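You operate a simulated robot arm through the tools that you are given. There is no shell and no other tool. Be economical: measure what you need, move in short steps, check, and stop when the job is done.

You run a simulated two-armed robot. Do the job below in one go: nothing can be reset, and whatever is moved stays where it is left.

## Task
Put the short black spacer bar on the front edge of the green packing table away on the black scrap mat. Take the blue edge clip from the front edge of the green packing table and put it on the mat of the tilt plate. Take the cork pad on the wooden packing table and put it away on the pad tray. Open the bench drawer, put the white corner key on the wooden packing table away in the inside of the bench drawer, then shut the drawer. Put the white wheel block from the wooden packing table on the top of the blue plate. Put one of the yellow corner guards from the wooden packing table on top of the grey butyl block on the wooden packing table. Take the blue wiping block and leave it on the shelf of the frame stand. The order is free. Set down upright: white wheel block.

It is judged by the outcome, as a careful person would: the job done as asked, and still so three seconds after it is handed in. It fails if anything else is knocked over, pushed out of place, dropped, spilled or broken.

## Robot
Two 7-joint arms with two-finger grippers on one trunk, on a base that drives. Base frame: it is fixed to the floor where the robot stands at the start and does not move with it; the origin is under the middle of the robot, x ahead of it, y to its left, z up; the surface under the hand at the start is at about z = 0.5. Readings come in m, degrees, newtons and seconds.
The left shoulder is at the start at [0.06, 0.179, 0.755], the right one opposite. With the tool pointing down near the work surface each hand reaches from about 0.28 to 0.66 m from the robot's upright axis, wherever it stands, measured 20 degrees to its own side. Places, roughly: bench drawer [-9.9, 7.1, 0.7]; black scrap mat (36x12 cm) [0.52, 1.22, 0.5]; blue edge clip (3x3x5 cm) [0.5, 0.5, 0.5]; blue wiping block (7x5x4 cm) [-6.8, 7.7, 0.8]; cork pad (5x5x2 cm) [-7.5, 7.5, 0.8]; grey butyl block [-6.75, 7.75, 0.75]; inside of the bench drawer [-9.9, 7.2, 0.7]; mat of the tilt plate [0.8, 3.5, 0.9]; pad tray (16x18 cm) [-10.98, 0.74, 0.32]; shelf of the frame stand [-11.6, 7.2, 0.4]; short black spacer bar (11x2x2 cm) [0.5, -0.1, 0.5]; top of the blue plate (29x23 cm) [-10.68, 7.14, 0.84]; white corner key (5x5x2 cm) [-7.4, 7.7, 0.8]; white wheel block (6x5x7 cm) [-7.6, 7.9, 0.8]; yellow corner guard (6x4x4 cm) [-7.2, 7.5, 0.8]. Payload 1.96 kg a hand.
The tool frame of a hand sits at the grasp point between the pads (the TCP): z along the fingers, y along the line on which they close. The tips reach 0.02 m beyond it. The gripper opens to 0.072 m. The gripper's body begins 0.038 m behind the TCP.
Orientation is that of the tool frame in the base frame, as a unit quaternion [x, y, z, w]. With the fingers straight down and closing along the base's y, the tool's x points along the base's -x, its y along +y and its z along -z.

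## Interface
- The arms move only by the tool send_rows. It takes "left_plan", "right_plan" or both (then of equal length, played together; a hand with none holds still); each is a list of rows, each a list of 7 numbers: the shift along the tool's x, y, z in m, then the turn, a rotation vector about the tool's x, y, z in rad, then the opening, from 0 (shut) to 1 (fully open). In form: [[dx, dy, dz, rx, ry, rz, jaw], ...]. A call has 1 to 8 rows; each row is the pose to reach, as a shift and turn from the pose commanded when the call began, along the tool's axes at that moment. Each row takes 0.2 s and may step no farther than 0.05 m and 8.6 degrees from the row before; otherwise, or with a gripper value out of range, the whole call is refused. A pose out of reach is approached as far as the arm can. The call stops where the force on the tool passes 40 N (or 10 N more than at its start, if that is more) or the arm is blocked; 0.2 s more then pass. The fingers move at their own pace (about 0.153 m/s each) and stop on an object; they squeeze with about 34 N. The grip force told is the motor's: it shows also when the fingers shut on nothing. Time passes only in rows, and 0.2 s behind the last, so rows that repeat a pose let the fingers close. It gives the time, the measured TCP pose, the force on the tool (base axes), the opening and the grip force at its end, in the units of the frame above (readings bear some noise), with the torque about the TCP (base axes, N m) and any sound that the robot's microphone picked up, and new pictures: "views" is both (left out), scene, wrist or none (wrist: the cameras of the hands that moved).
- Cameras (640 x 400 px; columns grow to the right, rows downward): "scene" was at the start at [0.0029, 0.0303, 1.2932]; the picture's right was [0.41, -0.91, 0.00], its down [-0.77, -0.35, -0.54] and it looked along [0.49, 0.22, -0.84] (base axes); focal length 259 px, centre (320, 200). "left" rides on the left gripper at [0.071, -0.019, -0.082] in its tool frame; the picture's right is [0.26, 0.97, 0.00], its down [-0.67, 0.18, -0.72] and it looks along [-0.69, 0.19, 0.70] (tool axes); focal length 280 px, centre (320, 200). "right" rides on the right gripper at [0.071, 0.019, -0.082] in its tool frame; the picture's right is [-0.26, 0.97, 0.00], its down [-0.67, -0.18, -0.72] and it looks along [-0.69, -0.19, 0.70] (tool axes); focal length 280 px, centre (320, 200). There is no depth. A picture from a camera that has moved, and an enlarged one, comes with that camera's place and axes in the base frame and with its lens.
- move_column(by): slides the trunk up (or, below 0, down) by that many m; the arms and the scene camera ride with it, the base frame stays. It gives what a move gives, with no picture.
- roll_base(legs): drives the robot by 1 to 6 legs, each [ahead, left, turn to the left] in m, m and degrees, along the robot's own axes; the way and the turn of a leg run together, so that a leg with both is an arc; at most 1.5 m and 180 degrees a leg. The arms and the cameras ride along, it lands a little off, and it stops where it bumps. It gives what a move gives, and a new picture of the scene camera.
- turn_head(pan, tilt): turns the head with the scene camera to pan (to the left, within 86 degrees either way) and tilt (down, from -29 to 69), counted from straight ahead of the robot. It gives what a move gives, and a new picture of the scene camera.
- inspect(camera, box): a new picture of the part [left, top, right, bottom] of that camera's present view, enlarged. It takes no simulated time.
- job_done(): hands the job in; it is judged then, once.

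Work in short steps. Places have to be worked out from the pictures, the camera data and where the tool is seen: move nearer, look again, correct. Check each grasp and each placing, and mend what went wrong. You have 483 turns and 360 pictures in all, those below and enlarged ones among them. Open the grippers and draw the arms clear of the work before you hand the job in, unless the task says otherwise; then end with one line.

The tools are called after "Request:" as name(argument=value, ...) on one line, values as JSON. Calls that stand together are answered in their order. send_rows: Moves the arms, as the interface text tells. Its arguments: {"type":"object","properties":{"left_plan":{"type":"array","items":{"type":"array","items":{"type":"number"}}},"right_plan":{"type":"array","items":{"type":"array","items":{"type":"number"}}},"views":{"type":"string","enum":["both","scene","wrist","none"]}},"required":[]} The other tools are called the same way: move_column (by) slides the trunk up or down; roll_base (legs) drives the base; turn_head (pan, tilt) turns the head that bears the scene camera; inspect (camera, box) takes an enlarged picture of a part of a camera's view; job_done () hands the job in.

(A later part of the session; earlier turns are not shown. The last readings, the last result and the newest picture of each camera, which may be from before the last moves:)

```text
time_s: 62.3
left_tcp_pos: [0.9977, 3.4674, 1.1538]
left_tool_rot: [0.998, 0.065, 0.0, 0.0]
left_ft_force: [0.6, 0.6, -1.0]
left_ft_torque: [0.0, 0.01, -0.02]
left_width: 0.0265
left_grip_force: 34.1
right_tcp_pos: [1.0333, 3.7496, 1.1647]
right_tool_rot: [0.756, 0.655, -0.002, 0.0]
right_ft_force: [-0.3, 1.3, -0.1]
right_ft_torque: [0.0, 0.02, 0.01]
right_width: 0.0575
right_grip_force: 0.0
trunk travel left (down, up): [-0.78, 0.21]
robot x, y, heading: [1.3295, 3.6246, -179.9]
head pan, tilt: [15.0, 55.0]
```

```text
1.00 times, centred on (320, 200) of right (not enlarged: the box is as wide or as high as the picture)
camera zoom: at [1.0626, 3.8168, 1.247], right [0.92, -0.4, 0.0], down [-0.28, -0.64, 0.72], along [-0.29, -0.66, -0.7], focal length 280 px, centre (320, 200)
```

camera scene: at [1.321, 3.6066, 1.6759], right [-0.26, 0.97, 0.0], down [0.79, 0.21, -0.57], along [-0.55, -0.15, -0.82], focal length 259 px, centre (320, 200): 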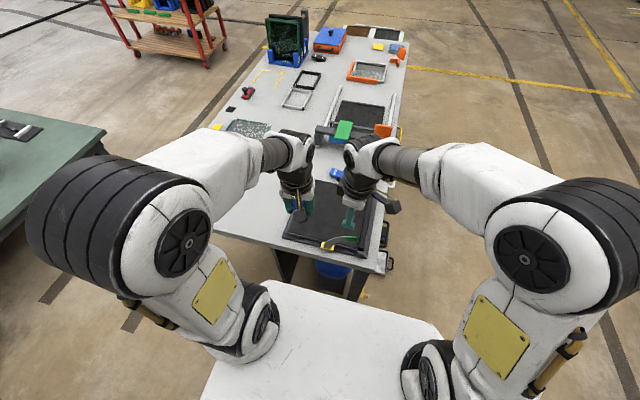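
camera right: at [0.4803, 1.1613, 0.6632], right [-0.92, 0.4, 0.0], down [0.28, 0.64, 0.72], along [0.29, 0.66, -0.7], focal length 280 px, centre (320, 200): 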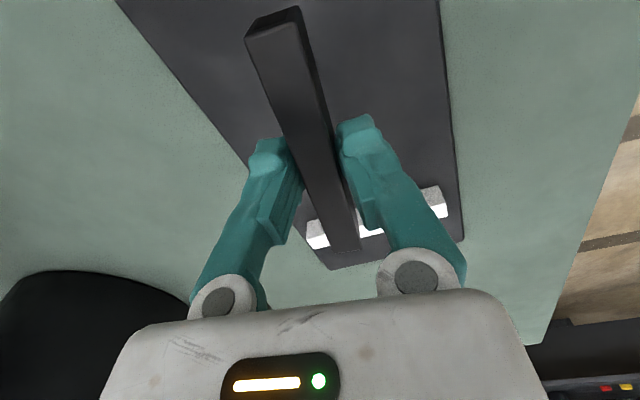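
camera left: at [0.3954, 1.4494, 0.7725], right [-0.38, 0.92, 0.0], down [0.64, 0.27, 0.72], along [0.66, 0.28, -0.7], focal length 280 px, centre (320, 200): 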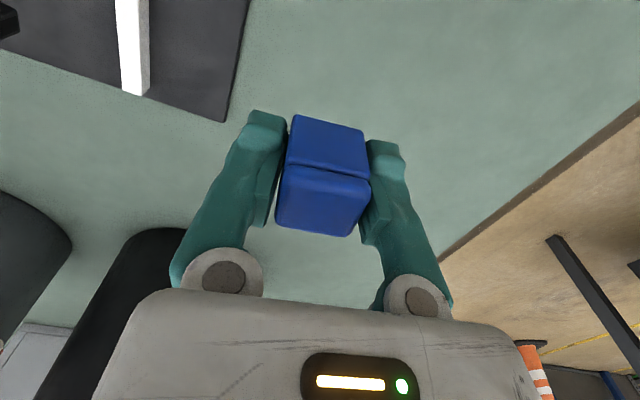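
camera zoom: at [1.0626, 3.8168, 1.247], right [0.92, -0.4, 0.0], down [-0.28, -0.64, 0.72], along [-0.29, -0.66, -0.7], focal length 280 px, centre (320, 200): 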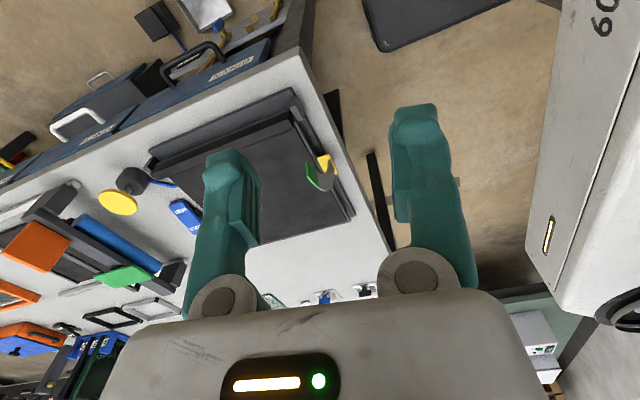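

The plate looks nearly level with nothing on its mat. I'll carry the clip over the middle of the mat at about (0.82, 3.51) and descend partway.

Request:
send_rows(left_plan=[[-0.03, -0.012, 0.02, 0, 0, 0, 0], [-0.06, -0.024, 0.04, 0, 0, 0, 0], [-0.09, -0.036, 0.06, 0, 0, 0, 0], [-0.12, -0.048, 0.09, 0, 0, 0, 0], [-0.15, -0.06, 0.12, 0, 0, 0, 0], [-0.171, -0.0657, 0.15, 0, 0, 0, 0], [-0.171, -0.0657, 0.18, 0, 0, 0, 0]])

Request:
inspect(camera="scene", box=[240, 160, 400, 260])

```text
time_s: 63.9
left_tcp_pos: [0.817, 3.5088, 0.971]
left_tool_rot: [0.998, 0.065, 0.001, 0.0]
left_ft_force: [-0.6, 0.4, 0.7]
left_ft_torque: [0.06, 0.03, 0.0]
left_width: 0.027
left_grip_force: 33.6
right_tcp_pos: [1.0317, 3.7472, 1.1663]
right_tool_rot: [0.755, 0.655, 0.0, 0.0]
right_ft_force: [0.7, -0.1, -0.2]
right_ft_torque: [0.02, 0.03, 0.0]
right_width: 0.0576
right_grip_force: 0.0
trunk travel left (down, up): [-0.78, 0.21]
robot x, y, heading: [1.3338, 3.6218, -180.0]
head pan, tilt: [15.0, 55.0]
camera scene: at [1.3204, 3.6065, 1.676], right [-0.26, 0.97, 0.0], down [0.79, 0.21, -0.57], along [-0.55, -0.15, -0.82], focal length 259 px, centre (320, 200)
camera left: at [0.8858, 3.5382, 1.0515], right [0.39, -0.92, 0.0], down [-0.64, -0.27, 0.72], along [-0.66, -0.28, -0.7], focal length 280 px, centre (320, 200)
```

scene: 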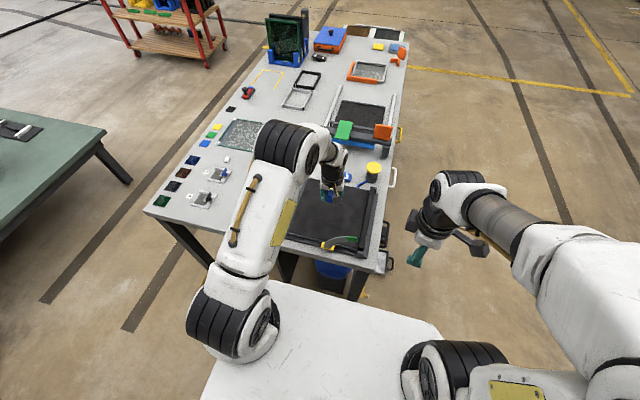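
left: 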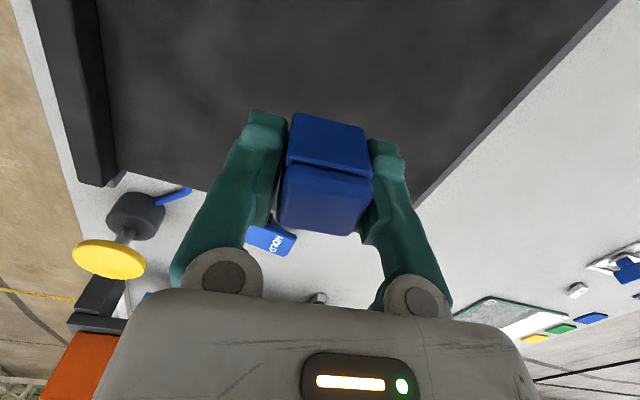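

```text
4.00 times, centred on (320, 210) of scene
camera zoom: at [1.3204, 3.6065, 1.676], right [-0.26, 0.97, 0.0], down [0.79, 0.21, -0.57], along [-0.55, -0.15, -0.82], focal length 1038 px, centre (320, 160)
```

zoom: 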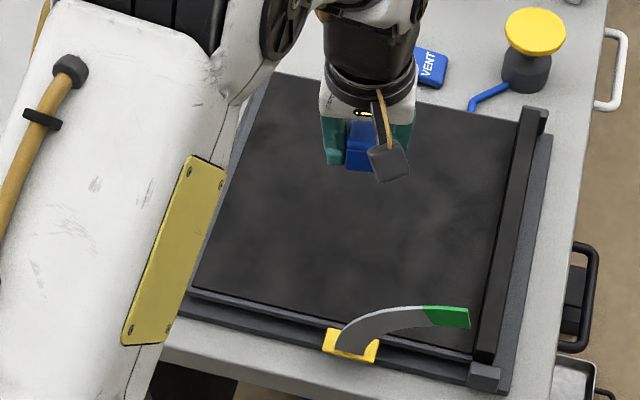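

The clip is over the mat's middle. I'll lower it carefully in small steps, watching the force.

Request:
send_rows(left_plan=[[0, 0, 0.015, 0, 0, 0, 0], [0, 0, 0.03, 0, 0, 0, 0], [0, 0, 0.04, 0, 0, 0, 0]], views="wrist")

```text
time_s: 64.7
left_tcp_pos: [0.8197, 3.51, 0.9319]
left_tool_rot: [0.998, 0.065, -0.001, 0.0]
left_ft_force: [0.1, -0.4, 0.0]
left_ft_torque: [0.02, -0.01, -0.01]
left_width: 0.0268
left_grip_force: 33.4
right_tcp_pos: [1.0337, 3.7482, 1.1666]
right_tool_rot: [0.756, 0.655, 0.0, -0.001]
right_ft_force: [0.2, -0.2, 0.5]
right_ft_torque: [0.0, 0.02, -0.01]
right_width: 0.0577
right_grip_force: 0.0
trunk travel left (down, up): [-0.78, 0.21]
robot x, y, heading: [1.3333, 3.6262, -179.8]
head pan, tilt: [15.0, 55.0]
camera left: at [0.8867, 3.5384, 1.012], right [0.39, -0.92, 0.0], down [-0.64, -0.27, 0.72], along [-0.66, -0.28, -0.7], focal length 280 px, centre (320, 200)
```

left: 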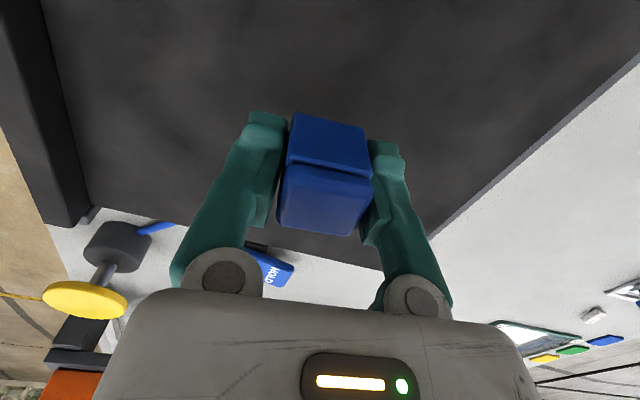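

Still clear of the mat; continuing down in 6 mm steps.

Request:
send_rows(left_plan=[[0, 0, 0.006, 0, 0, 0, 0], [0, 0, 0.012, 0, 0, 0, 0], [0, 0, 0.017, 0, 0, 0, 0]], views="none")

```text
time_s: 65.5
left_tcp_pos: [0.8185, 3.5099, 0.9152]
left_tool_rot: [0.998, 0.065, 0.0, 0.0]
left_ft_force: [0.1, 0.3, -0.4]
left_ft_torque: [0.01, 0.01, 0.02]
left_width: 0.0268
left_grip_force: 33.7
right_tcp_pos: [1.0325, 3.7485, 1.1661]
right_tool_rot: [0.756, 0.654, 0.0, -0.001]
right_ft_force: [-0.2, 0.2, -0.6]
right_ft_torque: [0.01, 0.01, 0.02]
right_width: 0.0576
right_grip_force: 0.1
trunk travel left (down, up): [-0.78, 0.21]
robot x, y, heading: [1.3304, 3.6226, -180.1]
head pan, tilt: [15.0, 55.0]
```

No contact yet, so I'll keep stepping down.

Request:
send_rows(left_plan=[[0, 0, 0.004, 0, 0, 0, 0], [0, 0, 0.008, 0, 0, 0, 0]], views="wrist")

```text
time_s: 66.1
left_tcp_pos: [0.8182, 3.5101, 0.9072]
left_tool_rot: [0.998, 0.065, 0.0, -0.001]
left_ft_force: [0.6, -0.5, 0.4]
left_ft_torque: [0.01, -0.05, 0.01]
left_width: 0.0267
left_grip_force: 33.9
right_tcp_pos: [1.0334, 3.7478, 1.1668]
right_tool_rot: [0.756, 0.655, 0.0, -0.001]
right_ft_force: [0.8, 0.0, 0.1]
right_ft_torque: [0.02, 0.03, -0.02]
right_width: 0.0579
right_grip_force: 0.1
trunk travel left (down, up): [-0.78, 0.21]
robot x, y, heading: [1.335, 3.6216, -180.2]
head pan, tilt: [15.0, 55.0]
camera left: at [0.8866, 3.5389, 0.9875], right [0.39, -0.92, 0.0], down [-0.64, -0.27, 0.72], along [-0.66, -0.28, -0.7], focal length 280 px, centre (320, 200)
```

left: 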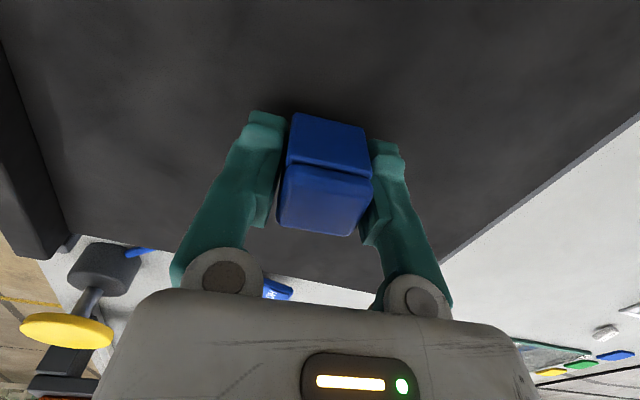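

A shadow is forming under the clip, so it is very close. I'll step down further.

Request:
send_rows(left_plan=[[0, 0, 0.003, 0, 0, 0, 0], [0, 0, 0.006, 0, 0, 0, 0]], views="none")

```text
time_s: 66.7
left_tcp_pos: [0.8196, 3.5097, 0.9017]
left_tool_rot: [0.998, 0.065, 0.001, 0.0]
left_ft_force: [0.1, -0.6, -0.8]
left_ft_torque: [0.0, -0.02, 0.01]
left_width: 0.0267
left_grip_force: 33.3
right_tcp_pos: [1.0325, 3.748, 1.1651]
right_tool_rot: [0.756, 0.655, -0.001, -0.001]
right_ft_force: [0.2, 0.6, -0.1]
right_ft_torque: [0.0, -0.01, 0.02]
right_width: 0.0578
right_grip_force: 0.1
trunk travel left (down, up): [-0.78, 0.21]
robot x, y, heading: [1.3323, 3.6245, -180.1]
head pan, tilt: [15.0, 55.0]
```

Still free; a little more.

Request:
send_rows(left_plan=[[0, 0, 0.003, 0, 0, 0, 0], [0, 0, 0.006, 0, 0, 0, 0]], views="wrist")

```text
time_s: 67.3
left_tcp_pos: [0.8201, 3.51, 0.8965]
left_tool_rot: [0.998, 0.065, -0.002, 0.0]
left_ft_force: [0.6, 1.0, 12.4]
left_ft_torque: [0.02, -0.05, -0.01]
left_width: 0.0267
left_grip_force: 34.0
right_tcp_pos: [1.0327, 3.7485, 1.1675]
right_tool_rot: [0.755, 0.655, -0.002, 0.0]
right_ft_force: [0.9, 0.4, 0.4]
right_ft_torque: [-0.05, -0.02, -0.01]
right_width: 0.0572
right_grip_force: 0.2
trunk travel left (down, up): [-0.78, 0.21]
robot x, y, heading: [1.332, 3.6237, -180.0]
head pan, tilt: [15.0, 55.0]
camera left: at [0.8877, 3.5387, 0.9767], right [0.39, -0.92, 0.0], down [-0.64, -0.27, 0.72], along [-0.66, -0.28, -0.7], focal length 280 px, centre (320, 200)
```

left: 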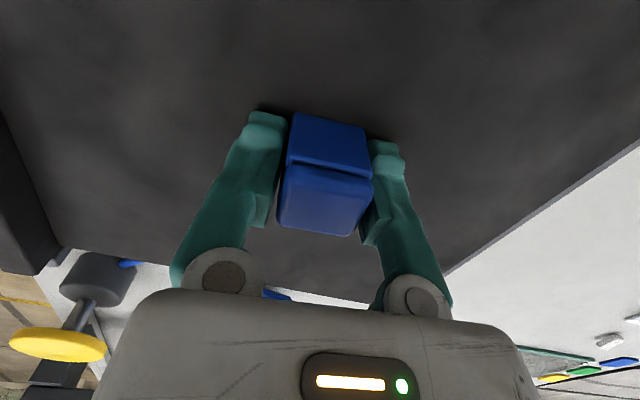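

The clip is seated with about 12 N of contact. I'll release it gently and lift straight up.

Request:
send_rows(left_plan=[[0, 0, -0.001, 0, 0, 0, 0.3], [0, 0, -0.002, 0, 0, 0, 0.7], [0, 0, -0.002, 0, 0, 0, 1], [0, 0, -0.03, 0, 0, 0, 1], [0, 0, -0.07, 0, 0, 0, 1], [0, 0, -0.11, 0, 0, 0, 1]], views="wrist")

Request:
inspect(camera="scene", box=[240, 160, 400, 260])

```text
time_s: 68.7
left_tcp_pos: [0.821, 3.51, 1.006]
left_tool_rot: [0.998, 0.065, -0.002, 0.0]
left_ft_force: [-0.3, -0.9, 0.3]
left_ft_torque: [0.01, 0.02, 0.03]
left_width: 0.0721
left_grip_force: 0.0
right_tcp_pos: [1.0323, 3.7473, 1.1658]
right_tool_rot: [0.755, 0.656, 0.0, -0.001]
right_ft_force: [-0.2, 0.3, 0.2]
right_ft_torque: [-0.02, -0.01, -0.02]
right_width: 0.0577
right_grip_force: 0.1
trunk travel left (down, up): [-0.78, 0.21]
robot x, y, heading: [1.3297, 3.6223, -179.8]
head pan, tilt: [15.0, 55.0]
camera left: at [0.8887, 3.538, 1.0865], right [0.39, -0.92, 0.0], down [-0.64, -0.27, 0.72], along [-0.66, -0.28, -0.7], focal length 280 px, centre (320, 200)
```

left: 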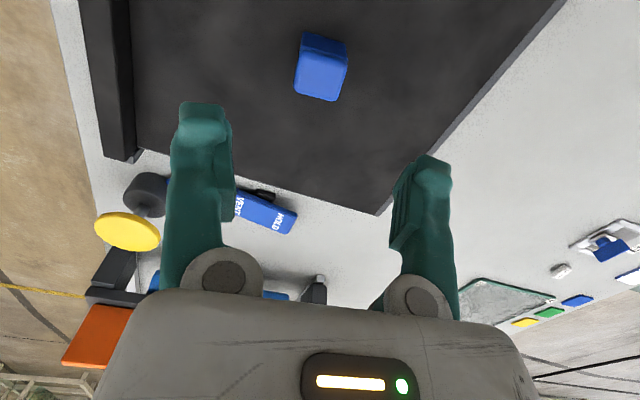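

```text
4.00 times, centred on (320, 210) of scene
camera zoom: at [1.3222, 3.6067, 1.6759], right [-0.26, 0.97, 0.0], down [0.79, 0.21, -0.57], along [-0.55, -0.15, -0.82], focal length 1038 px, centre (320, 160)
```

zoom: 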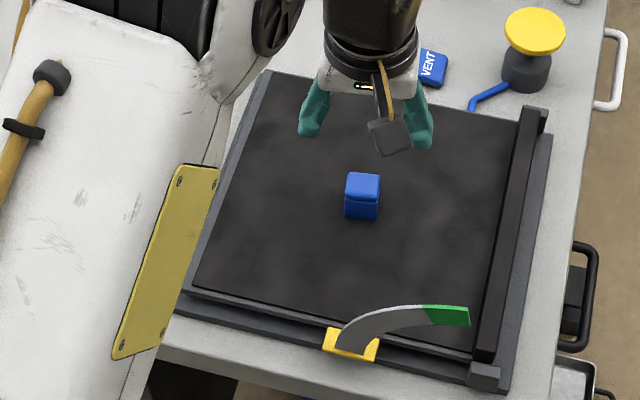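

The clip rests in the middle of the mat. I'll retract the left arm and look around for the route to the wooden table at (-7.2, 7.7).

Request:
send_rows(left_plan=[[0.0, 0, -0.04, 0, 0, 0, 1], [0.02, 0.0, -0.08, 0, 0, 0, 1], [0.06, 0, -0.1, 0, 0, 0, 1], [0.1, 0, -0.12, 0, 0, 0, 1], [0.14, 0, -0.14, 0, 0, 0, 1], [0.18, 0, -0.15, 0, 0, 0, 1], [0.2, 0, -0.15, 0, 0, 0, 1]], views="none")

Request:
turn_head(pan=-30, tilt=15)

```text
time_s: 70.3
left_tcp_pos: [1.02, 3.5332, 1.1543]
left_tool_rot: [0.998, 0.065, -0.001, 0.001]
left_ft_force: [0.0, -0.6, -0.3]
left_ft_torque: [0.0, 0.0, 0.02]
left_width: 0.0719
left_grip_force: 0.1
right_tcp_pos: [1.0332, 3.7477, 1.166]
right_tool_rot: [0.756, 0.654, -0.001, -0.001]
right_ft_force: [-0.3, -0.3, -0.7]
right_ft_torque: [-0.01, -0.02, -0.02]
right_width: 0.0578
right_grip_force: 0.1
trunk travel left (down, up): [-0.78, 0.21]
robot x, y, heading: [1.3323, 3.622, -180.0]
head pan, tilt: [15.0, 55.0]
```

```text
time_s: 71.4
left_tcp_pos: [1.0174, 3.5343, 1.1545]
left_tool_rot: [0.998, 0.066, 0.0, 0.0]
left_ft_force: [0.0, -0.2, -0.3]
left_ft_torque: [-0.02, 0.0, 0.02]
left_width: 0.0723
left_grip_force: 0.1
right_tcp_pos: [1.0331, 3.7483, 1.1656]
right_tool_rot: [0.756, 0.654, 0.0, 0.0]
right_ft_force: [0.0, -0.4, -0.3]
right_ft_torque: [-0.02, -0.01, 0.02]
right_width: 0.0575
right_grip_force: 0.1
trunk travel left (down, up): [-0.78, 0.21]
robot x, y, heading: [1.3315, 3.6237, -180.0]
head pan, tilt: [-30.0, 15.0]
camera scene: at [1.3098, 3.6718, 1.7361], right [0.5, 0.87, 0.0], down [0.23, -0.13, -0.97], along [-0.84, 0.48, -0.26], focal length 259 px, centre (320, 200)
```

scene: 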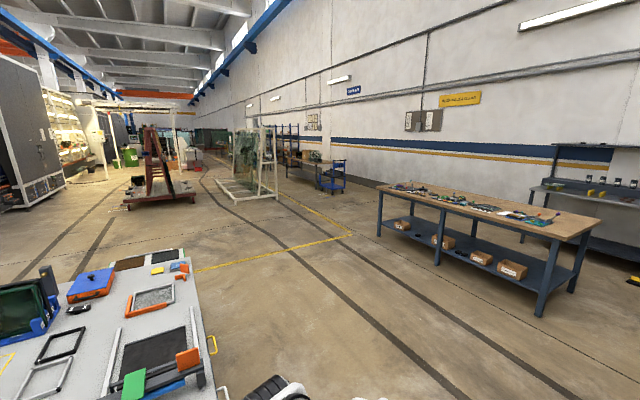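

The way is open: I'll slide right clear of the bench, then drive ahead along y≈5.

Request:
roll_base(legs=[[0, -1.4, 0], [1.5, 0, 0], [1.5, 0, 0], [1.2, 0, 0]])

```text
time_s: 98.3
left_tcp_pos: [-3.2068, 4.842, 1.1539]
left_tool_rot: [0.997, 0.076, 0.001, 0.001]
left_ft_force: [0.1, 0.3, -0.3]
left_ft_torque: [0.02, 0.0, 0.04]
left_width: 0.0719
left_grip_force: 0.1
right_tcp_pos: [-3.1963, 5.0571, 1.1664]
right_tool_rot: [0.749, 0.662, -0.001, 0.0]
right_ft_force: [0.1, 0.4, 0.3]
right_ft_torque: [0.0, -0.02, -0.01]
right_width: 0.0577
right_grip_force: 0.0
trunk travel left (down, up): [-0.78, 0.21]
robot x, y, heading: [-2.8961, 4.94, -178.8]
head pan, tilt: [-30.0, 15.0]
camera scene: at [-2.9182, 4.9867, 1.7362], right [0.48, 0.88, 0.0], down [0.23, -0.12, -0.97], along [-0.85, 0.46, -0.26], focal length 259 px, centre (320, 200)
```

scene: 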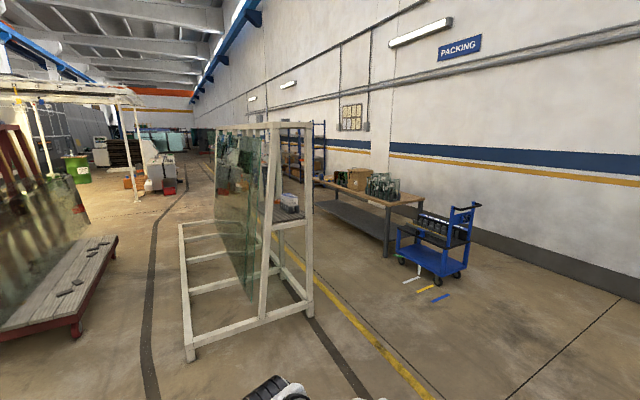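

The corridor between the glass rack (to y≈5.96) and the table and cart (from y≈7.4) is about 1.4 m wide. I'll slide to y≈6.65 and drive ahead to x≈-5.0 first.

Request:
roll_base(legs=[[0, 0, -1.2], [0, -1.1, 0], [0, -0.6, 0], [1.5, 0, 0], [0.5, 0, 0]])

```text
time_s: 116.9
left_tcp_pos: [-5.2041, 6.559, 1.1547]
left_tool_rot: [0.998, 0.063, -0.001, 0.0]
left_ft_force: [-0.3, -0.1, 0.4]
left_ft_torque: [-0.02, 0.01, -0.01]
left_width: 0.0718
left_grip_force: 0.1
right_tcp_pos: [-5.1898, 6.7744, 1.1657]
right_tool_rot: [0.758, 0.652, -0.001, 0.0]
right_ft_force: [-0.4, 0.7, -0.3]
right_ft_torque: [0.0, -0.01, 0.0]
right_width: 0.0576
right_grip_force: 0.1
trunk travel left (down, up): [-0.78, 0.21]
robot x, y, heading: [-4.8922, 6.6453, 179.6]
head pan, tilt: [-30.0, 15.0]
camera scene: at [-4.9117, 6.6962, 1.7362], right [0.5, 0.86, 0.0], down [0.22, -0.13, -0.97], along [-0.83, 0.49, -0.26], focal length 259 px, centre (320, 200)
```

scene: 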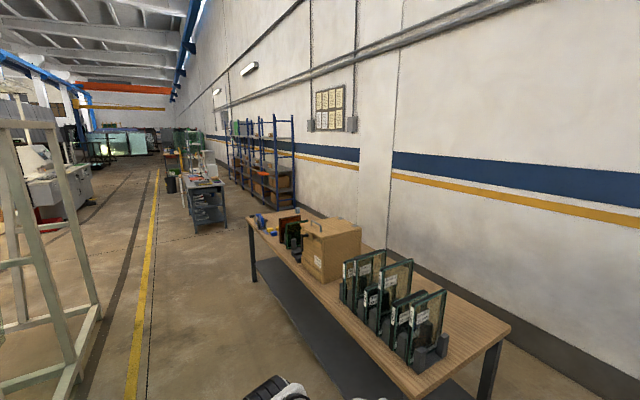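

The packing table runs along the right. I'll drive on to x≈-7.0 and turn to face it.

Request:
roll_base(legs=[[1.5, 0, 0.4], [0.6, 0, 0], [0, 0, -90]])

Request:
turn_head(pan=0, tilt=45)

```text
time_s: 131.1
left_tcp_pos: [-7.0984, 6.9633, 1.1548]
left_tool_rot: [0.761, -0.649, 0.0, 0.0]
left_ft_force: [-1.5, 0.6, 0.0]
left_ft_torque: [-0.01, 0.04, 0.02]
left_width: 0.0719
left_grip_force: 0.1
right_tcp_pos: [-6.8848, 6.956, 1.1672]
right_tool_rot: [0.998, -0.058, 0.0, -0.001]
right_ft_force: [-0.6, 0.2, -1.1]
right_ft_torque: [-0.01, 0.0, 0.02]
right_width: 0.0575
right_grip_force: 0.2
trunk travel left (down, up): [-0.78, 0.21]
robot x, y, heading: [-6.9993, 6.6514, 91.4]
head pan, tilt: [-30.0, 15.0]
camera scene: at [-6.9548, 6.6765, 1.7362], right [0.88, -0.48, 0.0], down [-0.12, -0.23, -0.97], along [0.46, 0.85, -0.26], focal length 259 px, centre (320, 200)
```

scene: 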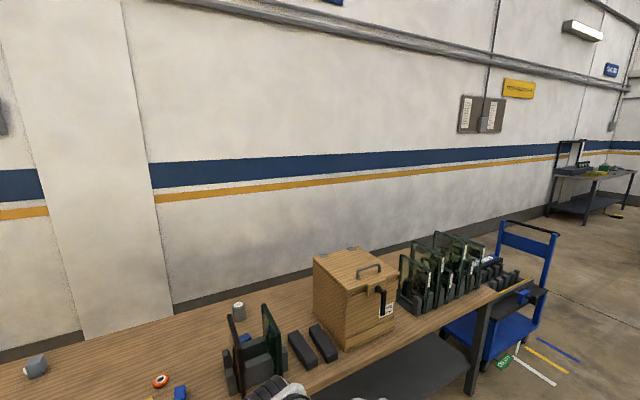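

```text
time_s: 132.0
left_tcp_pos: [-7.0983, 6.9624, 1.1544]
left_tool_rot: [0.761, -0.649, -0.001, 0.0]
left_ft_force: [0.6, -1.0, -0.2]
left_ft_torque: [0.02, -0.01, 0.03]
left_width: 0.072
left_grip_force: 0.0
right_tcp_pos: [-6.8839, 6.9551, 1.1671]
right_tool_rot: [0.998, -0.058, -0.001, -0.001]
right_ft_force: [0.1, 0.5, -0.4]
right_ft_torque: [0.03, 0.0, 0.0]
right_width: 0.0579
right_grip_force: 0.1
trunk travel left (down, up): [-0.78, 0.21]
robot x, y, heading: [-7.0036, 6.6495, 91.7]
head pan, tilt: [0.0, 45.0]
camera scene: at [-7.0013, 6.6757, 1.6894], right [1.0, 0.03, 0.0], down [0.02, -0.71, -0.71], along [-0.02, 0.71, -0.71], focal length 259 px, centre (320, 200)
```

scene: 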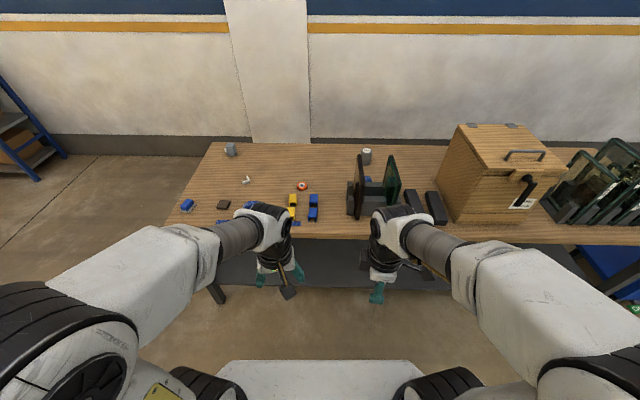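

I'll zoom in on the tabletop to identify the items.

Request:
inspect(camera="scene", box=[160, 130, 352, 250])

Request:
inspect(camera="scene", box=[320, 130, 512, 250])

```text
3.33 times, centred on (256, 190) of scene
camera zoom: at [-7.0013, 6.6757, 1.6894], right [1.0, 0.03, 0.0], down [0.02, -0.71, -0.71], along [-0.02, 0.71, -0.71], focal length 865 px, centre (533, 233)
```

zoom: 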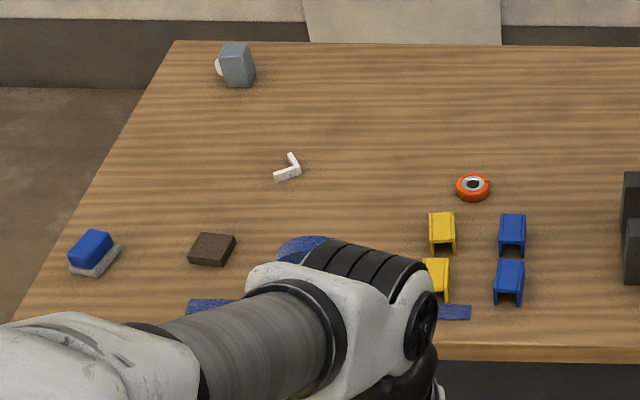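

```text
3.33 times, centred on (416, 190) of scene
camera zoom: at [-7.0013, 6.6757, 1.6894], right [1.0, 0.03, 0.0], down [0.02, -0.71, -0.71], along [-0.02, 0.71, -0.71], focal length 865 px, centre (0, 233)
```

zoom: 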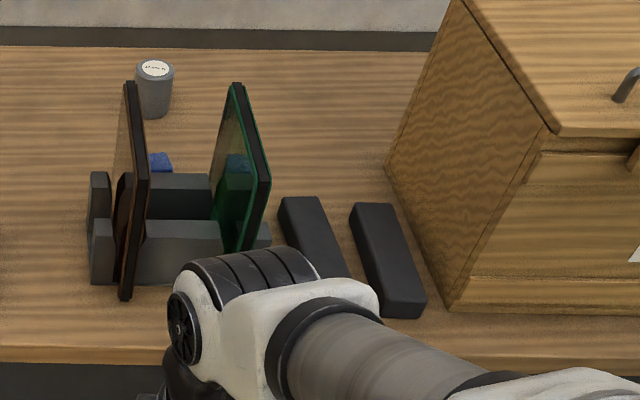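

The wiping block seems to be behind the two glass panes, so I'll move closer and centre on x≈-6.78 for a better view.

Request:
roll_base(legs=[[0, 0, -1.7], [0.33, 0, 0], [0, -0.22, 0]])

Request:
inspect(camera="scene", box=[240, 110, 432, 230])

```text
time_s: 135.9
left_tcp_pos: [-6.8667, 7.304, 1.1542]
left_tool_rot: [0.75, -0.661, 0.0, 0.001]
left_ft_force: [0.8, -0.5, -0.1]
left_ft_torque: [-0.03, 0.04, 0.0]
left_width: 0.072
left_grip_force: 0.0
right_tcp_pos: [-6.6525, 7.2879, 1.1656]
right_tool_rot: [0.997, -0.075, 0.0, -0.001]
right_ft_force: [0.8, -0.1, -0.2]
right_ft_torque: [-0.02, 0.02, 0.01]
right_width: 0.0575
right_grip_force: 0.1
trunk travel left (down, up): [-0.78, 0.21]
robot x, y, heading: [-6.7815, 6.9918, 89.8]
head pan, tilt: [0.0, 45.0]
camera scene: at [-6.7794, 7.0129, 1.6894], right [1.0, 0.0, 0.0], down [0.0, -0.71, -0.71], along [0.0, 0.71, -0.71], focal length 259 px, centre (320, 200)
```

scene: 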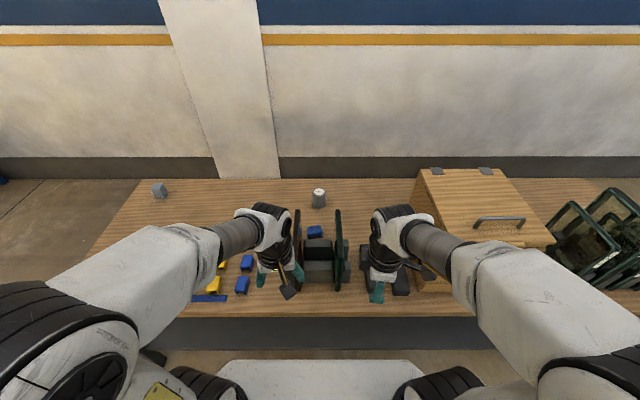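

```text
3.33 times, centred on (336, 170) of scene
camera zoom: at [-6.7794, 7.0129, 1.6894], right [1.0, 0.0, 0.0], down [0.0, -0.71, -0.71], along [0.0, 0.71, -0.71], focal length 865 px, centre (267, 300)
```

zoom: 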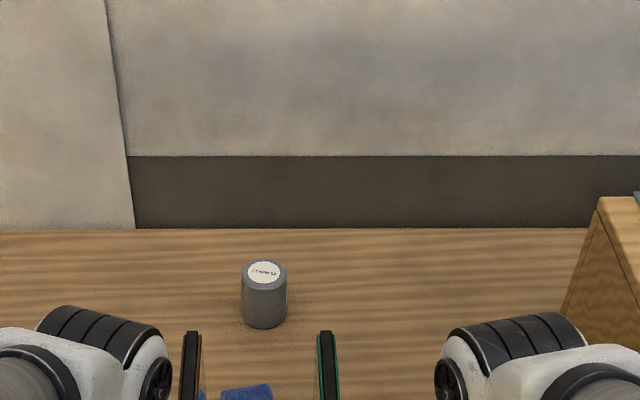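

Request:
inspect(camera="scene", box=[260, 190, 388, 270])

```text
5.00 times, centred on (324, 230) of scene
camera zoom: at [-6.7794, 7.0129, 1.6894], right [1.0, 0.0, 0.0], down [0.0, -0.71, -0.71], along [0.0, 0.71, -0.71], focal length 1297 px, centre (300, 50)
```

zoom: 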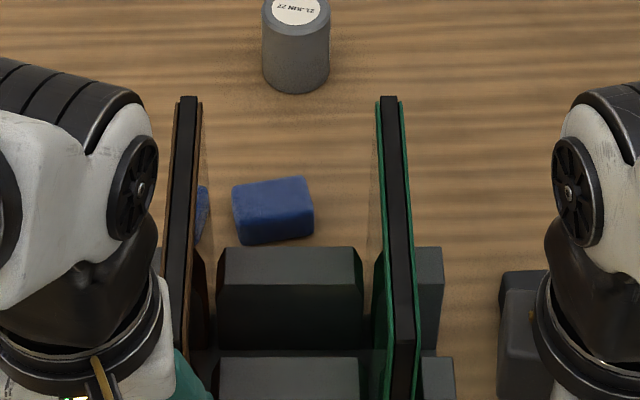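

I'll spread the arms apart for an unobstructed view of the glass stand area.

Request:
send_rows(left_plan=[[0, 0.04, 0, 0, 0, 0, 1], [0, 0.08, 0, 0, 0, 0, 1], [0, 0.12, 0, 0, 0, 0, 1], [0, 0.16, 0, 0, 0, 0, 1]], right_plan=[[0.04, 0, 0, 0, 0, 0, 0.8], [0.08, 0, 0, 0, 0, 0, 0.8], [0.12, 0, 0, 0, 0, 0, 0.8], [0.16, 0, 0, 0, 0, 0, 0.8]], views="none")

Request:
inspect(camera="scene", box=[224, 190, 416, 310])

```text
time_s: 136.9
left_tcp_pos: [-7.0274, 7.285, 1.154]
left_tool_rot: [0.75, -0.662, 0.0, 0.0]
left_ft_force: [0.0, 0.5, 0.6]
left_ft_torque: [0.01, 0.02, 0.05]
left_width: 0.0721
left_grip_force: 0.1
right_tcp_pos: [-6.494, 7.2656, 1.1672]
right_tool_rot: [0.997, -0.075, 0.001, -0.003]
right_ft_force: [0.4, 0.3, -0.3]
right_ft_torque: [0.02, -0.04, -0.01]
right_width: 0.0574
right_grip_force: 0.1
right hand out of reach, approached as far as the arm can: row 2, 3
trunk travel left (down, up): [-0.78, 0.21]
robot x, y, heading: [-6.78, 6.9879, 89.8]
head pan, tilt: [0.0, 45.0]
```

```text
3.33 times, centred on (320, 250) of scene
camera zoom: at [-6.7795, 7.0123, 1.6894], right [1.0, 0.0, 0.0], down [0.0, -0.71, -0.71], along [0.0, 0.71, -0.71], focal length 865 px, centre (320, 33)
```

zoom: 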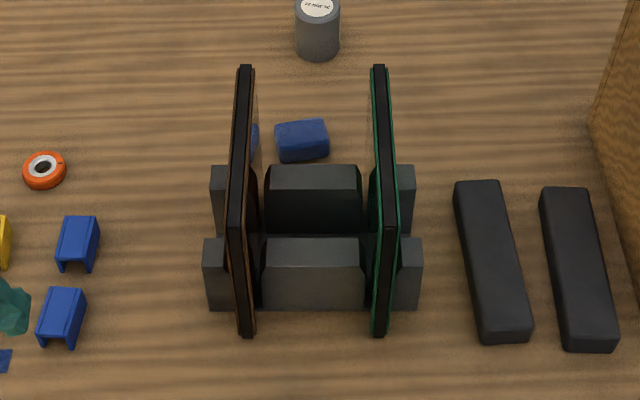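

Request:
inspect(camera="scene", box=[280, 225, 360, 285])

Request:
inspect(camera="left", box=[0, 0, 640, 400])

Request:
inspect(camera="right", box=[0, 0, 640, 400])

```text
6.67 times, centred on (320, 255) of scene
camera zoom: at [-6.7795, 7.0123, 1.6894], right [1.0, 0.0, 0.0], down [0.0, -0.71, -0.71], along [0.0, 0.71, -0.71], focal length 1729 px, centre (320, -167)
```

zoom: 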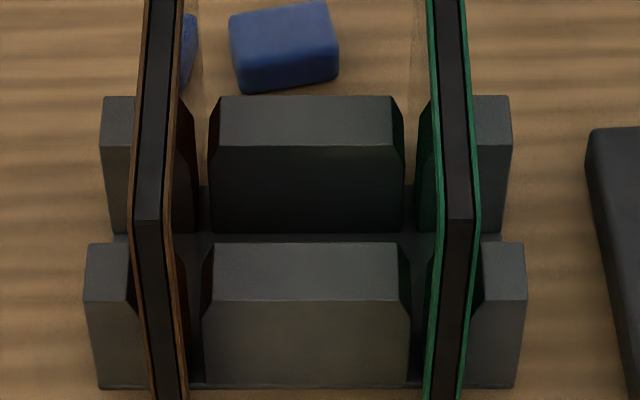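

```text
1.00 times, centred on (320, 200) of left (not enlarged: the box is as wide or as high as the picture)
camera zoom: at [-6.9992, 7.2169, 1.2348], right [-0.92, -0.38, 0.0], down [-0.27, 0.65, 0.72], along [-0.27, 0.66, -0.7], focal length 280 px, centre (320, 200)
```

zoom: 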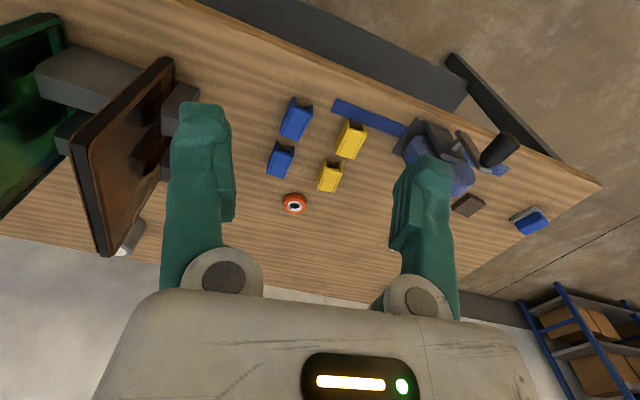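

```text
1.00 times, centred on (320, 200) of right (not enlarged: the box is as wide or as high as the picture)
camera zoom: at [-6.427, 7.2342, 1.2474], right [-0.4, -0.92, 0.0], down [-0.64, 0.28, 0.72], along [-0.65, 0.29, -0.7], focal length 280 px, centre (320, 200)
```

zoom: 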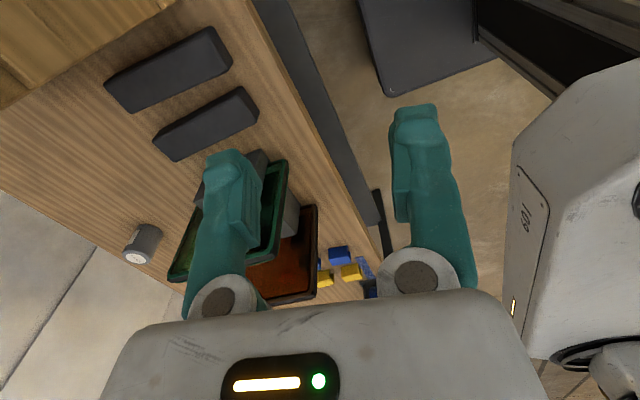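

The stand is just two slotted rails; the labelled grey cylinder behind it is the likely butyl block, and the wiping block sits between the pane ends at about (-6.80, 7.71). To see how close I can get, I'll look down past the torso at the base footprint.

Request:
turn_head(pan=-75, tilt=69)

Request:
turn_head(pan=0, tilt=69)

```text
time_s: 138.4
left_tcp_pos: [-7.0269, 7.2853, 1.1546]
left_tool_rot: [0.75, -0.661, 0.001, 0.001]
left_ft_force: [-0.9, 0.0, -0.4]
left_ft_torque: [-0.01, -0.03, -0.01]
left_width: 0.0721
left_grip_force: 0.1
right_tcp_pos: [-6.4951, 7.2653, 1.1653]
right_tool_rot: [0.997, -0.074, 0.001, -0.003]
right_ft_force: [0.3, 0.2, -0.2]
right_ft_torque: [-0.01, 0.03, -0.02]
right_width: 0.0572
right_grip_force: 0.1
trunk travel left (down, up): [-0.78, 0.21]
robot x, y, heading: [-6.7779, 6.99, 89.6]
head pan, tilt: [-75.0, 68.8]
camera scene: at [-6.725, 6.9455, 1.6605], right [0.26, -0.97, 0.0], down [-0.9, -0.24, -0.36], along [0.35, 0.09, -0.93], focal length 259 px, centre (320, 200)
```

scene: 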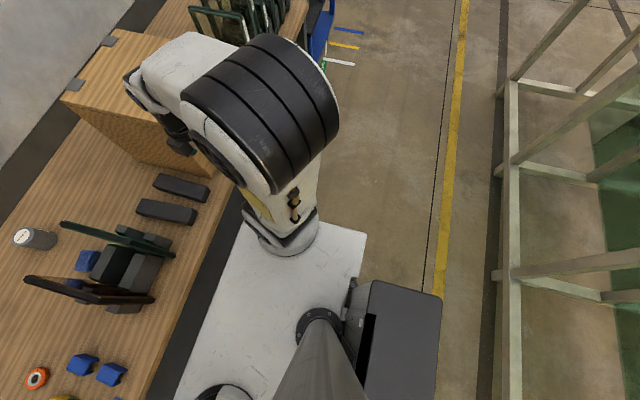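

```text
time_s: 139.8
left_tcp_pos: [-7.0258, 7.2858, 1.1548]
left_tool_rot: [0.75, -0.662, 0.0, 0.001]
left_ft_force: [0.1, 0.2, -0.2]
left_ft_torque: [-0.03, -0.02, 0.04]
left_width: 0.072
left_grip_force: 0.0
right_tcp_pos: [-6.4945, 7.2656, 1.1664]
right_tool_rot: [0.997, -0.074, 0.0, -0.002]
right_ft_force: [1.2, 0.0, -0.6]
right_ft_torque: [-0.06, -0.01, 0.0]
right_width: 0.0576
right_grip_force: 0.1
trunk travel left (down, up): [-0.78, 0.21]
robot x, y, heading: [-6.7808, 6.9883, 89.9]
head pan, tilt: [0.0, 68.8]
camera scene: at [-6.7788, 6.9872, 1.6605], right [1.0, -0.01, 0.0], down [0.0, -0.93, -0.36], along [0.0, 0.36, -0.93], focal length 259 px, centre (320, 200)
```

scene: 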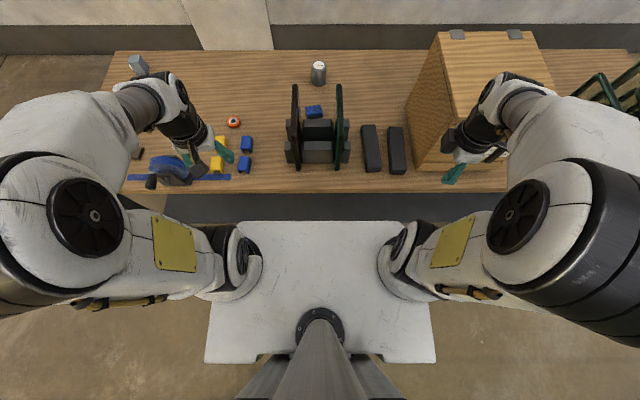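

The base footprint seen earlier is small (about 0.2 m front), so I can get nearer. First I'll zoom in on the candidates for the butyl block and the wheel block.

Request:
inspect(camera="scene", box=[296, 50, 360, 90])

Request:
inspect(camera="scene", box=[110, 40, 270, 200])

```text
10.00 times, centred on (328, 70) of scene
camera zoom: at [-6.7788, 6.9872, 1.6605], right [1.0, -0.01, 0.0], down [0.0, -0.93, -0.36], along [0.0, 0.36, -0.93], focal length 2594 px, centre (240, 1500)
```

zoom: 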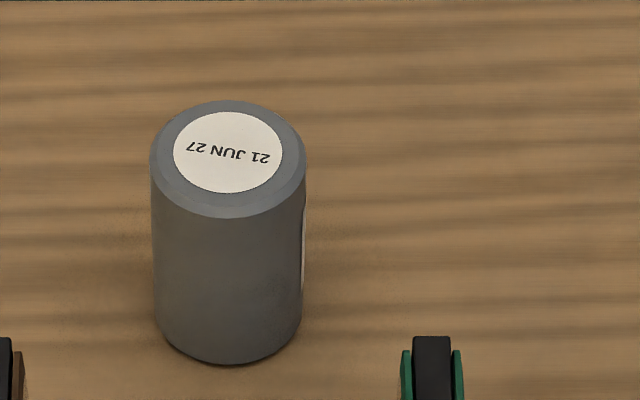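

```text
2.50 times, centred on (190, 120) of scene
camera zoom: at [-6.7788, 6.9872, 1.6605], right [1.0, -0.01, 0.0], down [0.0, -0.93, -0.36], along [0.0, 0.36, -0.93], focal length 648 px, centre (645, 400)
```

zoom: 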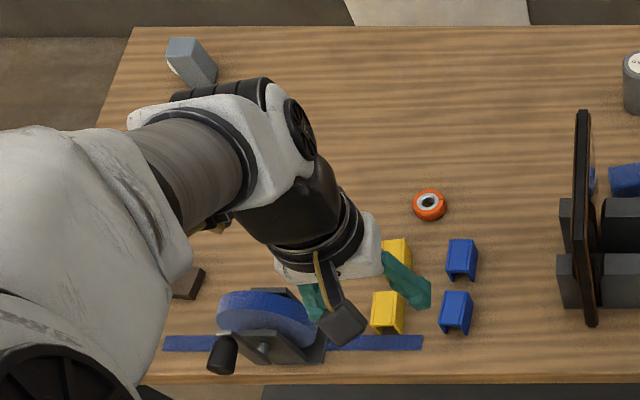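

The grey cylinder (expiry date 21 JUN 27) is the butyl block, at about (-6.78, 7.90) with its top at z≈0.85. I'll move in to y≈7.14, slightly left, to work from the left side of the panes.

Request:
roll_base(legs=[[0.1, 0.06, 0], [0.05, 0, 0]])

Request:
inspect(camera="right", box=[0, 0, 640, 400])

```text
time_s: 141.6
left_tcp_pos: [-7.0853, 7.4308, 1.156]
left_tool_rot: [0.75, -0.661, -0.001, -0.001]
left_ft_force: [0.4, -0.2, 0.1]
left_ft_torque: [0.03, -0.01, -0.05]
left_width: 0.072
left_grip_force: 0.0
right_tcp_pos: [-6.5533, 7.41, 1.1671]
right_tool_rot: [0.997, -0.073, 0.001, -0.004]
right_ft_force: [0.0, 0.8, -1.0]
right_ft_torque: [0.02, 0.03, -0.02]
right_width: 0.0575
right_grip_force: 0.0
trunk travel left (down, up): [-0.78, 0.21]
robot x, y, heading: [-6.8378, 7.1364, 89.8]
head pan, tilt: [0.0, 68.8]
camera scene: at [-6.8381, 7.132, 1.6605], right [1.0, 0.0, 0.0], down [0.0, -0.93, -0.36], along [0.0, 0.36, -0.93], focal length 259 px, centre (320, 200)
```

scene: 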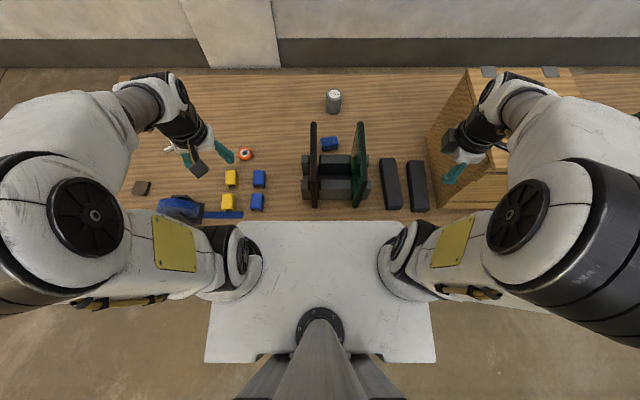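

```text
1.00 times, centred on (320, 200) of right (not enlarged: the box is as wide or as high as the picture)
camera zoom: at [-6.486, 7.3805, 1.2479], right [-0.4, -0.92, -0.01], down [-0.64, 0.28, 0.72], along [-0.65, 0.29, -0.7], focal length 280 px, centre (320, 200)
```

zoom: 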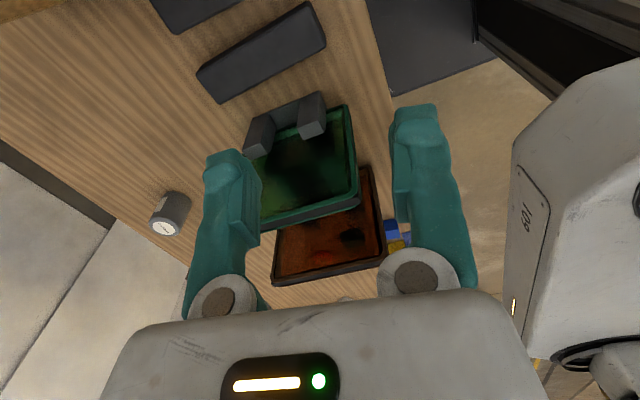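

No bump. I'll bring the left hand over the far yellow guard at about (-7.163, 7.547) for a closer look.

Request:
send_rows(left_plan=[[-0.02, 0.017, 0.04, 0, 0, 0, 1], [-0.04, 0.034, 0.08, 0, 0, 0, 1], [-0.06, 0.051, 0.12, 0, 0, 0, 1], [-0.079, 0.068, 0.156, 0, 0, 0, 1]])

```text
time_s: 142.6
left_tcp_pos: [-7.167, 7.5027, 0.9972]
left_tool_rot: [0.75, -0.661, 0.0, -0.001]
left_ft_force: [0.4, 0.0, 0.3]
left_ft_torque: [0.02, -0.05, 0.0]
left_width: 0.072
left_grip_force: 0.2
right_tcp_pos: [-6.5543, 7.415, 1.1666]
right_tool_rot: [0.997, -0.075, 0.001, -0.003]
right_ft_force: [-0.2, 0.1, 0.4]
right_ft_torque: [-0.02, -0.02, 0.01]
right_width: 0.0576
right_grip_force: 0.1
trunk travel left (down, up): [-0.78, 0.21]
robot x, y, heading: [-6.8356, 7.1382, 89.7]
head pan, tilt: [0.0, 68.8]
camera scene: at [-6.8402, 7.1374, 1.6605], right [1.0, 0.0, 0.0], down [0.0, -0.93, -0.36], along [0.0, 0.36, -0.93], focal length 259 px, centre (320, 200)
camera left: at [-7.1371, 7.4354, 1.0776], right [-0.92, -0.38, 0.0], down [-0.27, 0.65, 0.72], along [-0.27, 0.66, -0.7], focal length 280 px, centre (320, 200)
```

scene: 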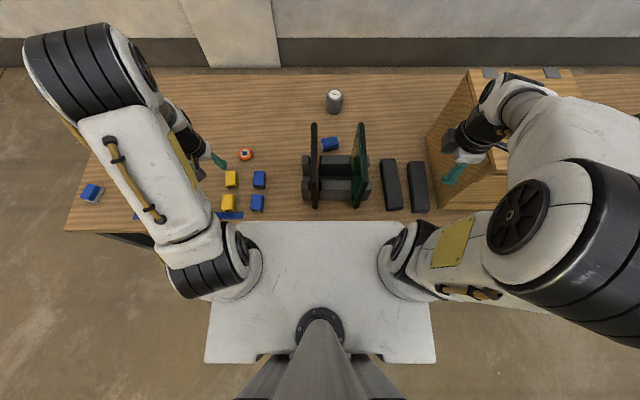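
left: 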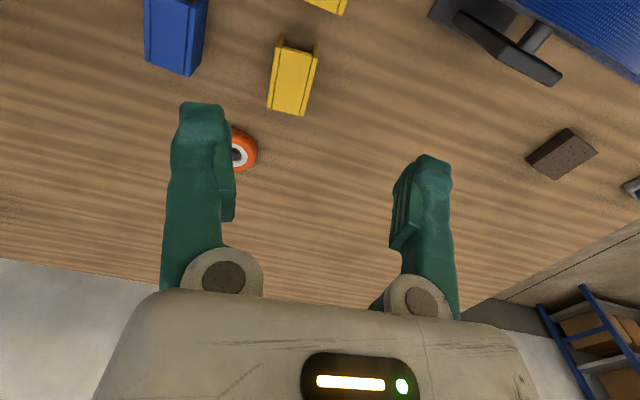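

The guards' axes match the hand's yaw. The block is at the edge of reach, so I'll hold a guard with the hand tilted 30° forward; the near guard at about (-7.157, 7.455) leaves room for the wrist camera. I'll tilt above it and look.

Request:
send_rows(left_plan=[[0.012, 0, 0, 0, -0.14, 0, 1], [0.024, 0, 0, 0, -0.27, 0, 1], [0.036, -0.002, 0, 0, -0.4, 0, 1], [0.049, -0.0037, 0.02, 0, -0.524, 0, 1], [0.049, -0.0037, 0.06, 0, -0.524, 0, 1]])

```text
time_s: 143.8
left_tcp_pos: [-7.1534, 7.457, 0.9373]
left_tool_rot: [0.725, -0.638, -0.195, -0.172]
left_ft_force: [-0.4, -0.6, 0.2]
left_ft_torque: [-0.01, -0.03, 0.0]
left_width: 0.072
left_grip_force: 0.0
left hand out of reach, approached as far as the arm can: row 4
right_tcp_pos: [-6.5526, 7.4158, 1.1665]
right_tool_rot: [0.997, -0.074, 0.0, -0.002]
right_ft_force: [0.0, 0.3, -0.3]
right_ft_torque: [0.02, -0.01, -0.01]
right_width: 0.0575
right_grip_force: 0.1
trunk travel left (down, up): [-0.78, 0.21]
robot x, y, heading: [-6.839, 7.1457, 89.4]
head pan, tilt: [0.0, 68.8]
camera scene: at [-6.8386, 7.139, 1.6606], right [1.0, 0.0, 0.0], down [0.0, -0.93, -0.36], along [0.0, 0.36, -0.93], focal length 259 px, centre (320, 200)
camera left: at [-7.1199, 7.3588, 0.9712], right [-0.93, -0.35, -0.13], down [-0.21, 0.2, 0.96], along [-0.3, 0.92, -0.26], focal length 280 px, centre (320, 200)
```

scene: 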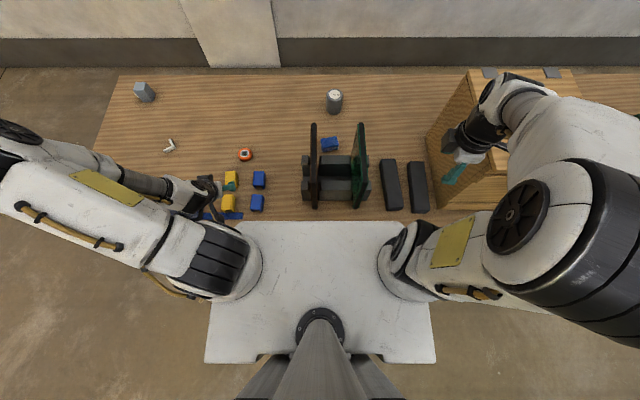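
left: 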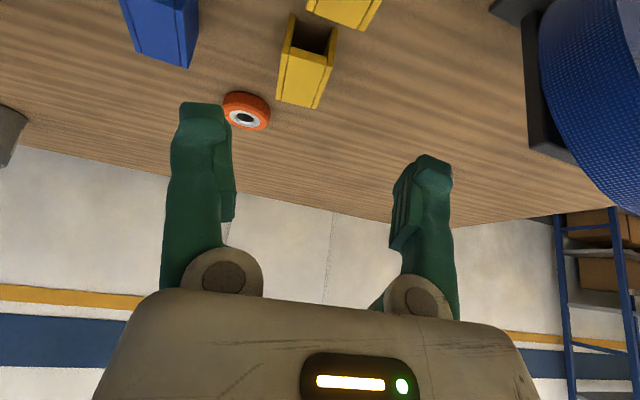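

Tilting this close to the body swings the forearm low near the tape gun. I'll raise the hand, back the base off 0.2 m and raise the trunk for a better posture.

Request:
move_column(by=0.15)

Request:
roll_base(legs=[[-0.2, 0, 0]])

```text
time_s: 145.5
left_tcp_pos: [-7.1541, 7.4562, 1.0878]
left_tool_rot: [0.724, -0.639, -0.194, -0.172]
left_ft_force: [0.7, 0.4, 0.8]
left_ft_torque: [-0.02, 0.02, -0.01]
left_width: 0.0722
left_grip_force: 0.0
right_tcp_pos: [-6.5528, 7.4149, 1.3157]
right_tool_rot: [0.997, -0.074, -0.001, -0.003]
right_ft_force: [0.7, 0.0, -0.8]
right_ft_torque: [0.07, -0.02, -0.01]
right_width: 0.0576
right_grip_force: 0.1
trunk travel left (down, up): [-0.93, 0.06]
robot x, y, heading: [-6.8355, 7.1415, 89.6]
head pan, tilt: [0.0, 68.8]
```

```text
time_s: 147.1
left_tcp_pos: [-7.1534, 7.2583, 1.0873]
left_tool_rot: [0.725, -0.639, -0.194, -0.171]
left_ft_force: [0.7, 0.1, -0.2]
left_ft_torque: [-0.01, -0.04, 0.01]
left_width: 0.0721
left_grip_force: 0.1
right_tcp_pos: [-6.5536, 7.2174, 1.3154]
right_tool_rot: [0.997, -0.075, 0.0, 0.0]
right_ft_force: [0.1, 0.0, 0.5]
right_ft_torque: [0.01, -0.02, 0.0]
right_width: 0.0576
right_grip_force: 0.1
trunk travel left (down, up): [-0.93, 0.06]
robot x, y, heading: [-6.8411, 6.9412, 89.6]
head pan, tilt: [0.0, 68.8]
camera scene: at [-6.8396, 6.9414, 1.8105], right [1.0, -0.01, 0.0], down [-0.01, -0.93, -0.36], along [0.0, 0.36, -0.93], focal length 259 px, centre (320, 200)
```

scene: 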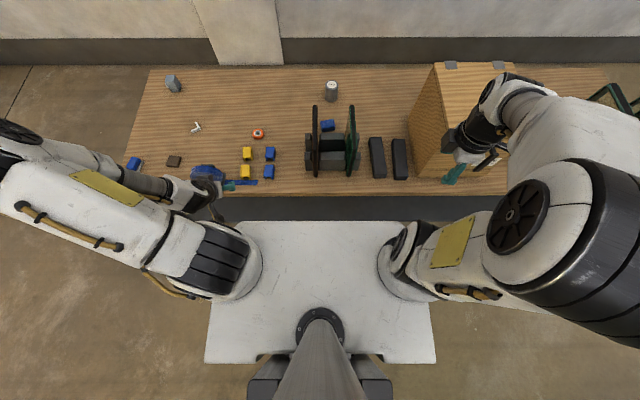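

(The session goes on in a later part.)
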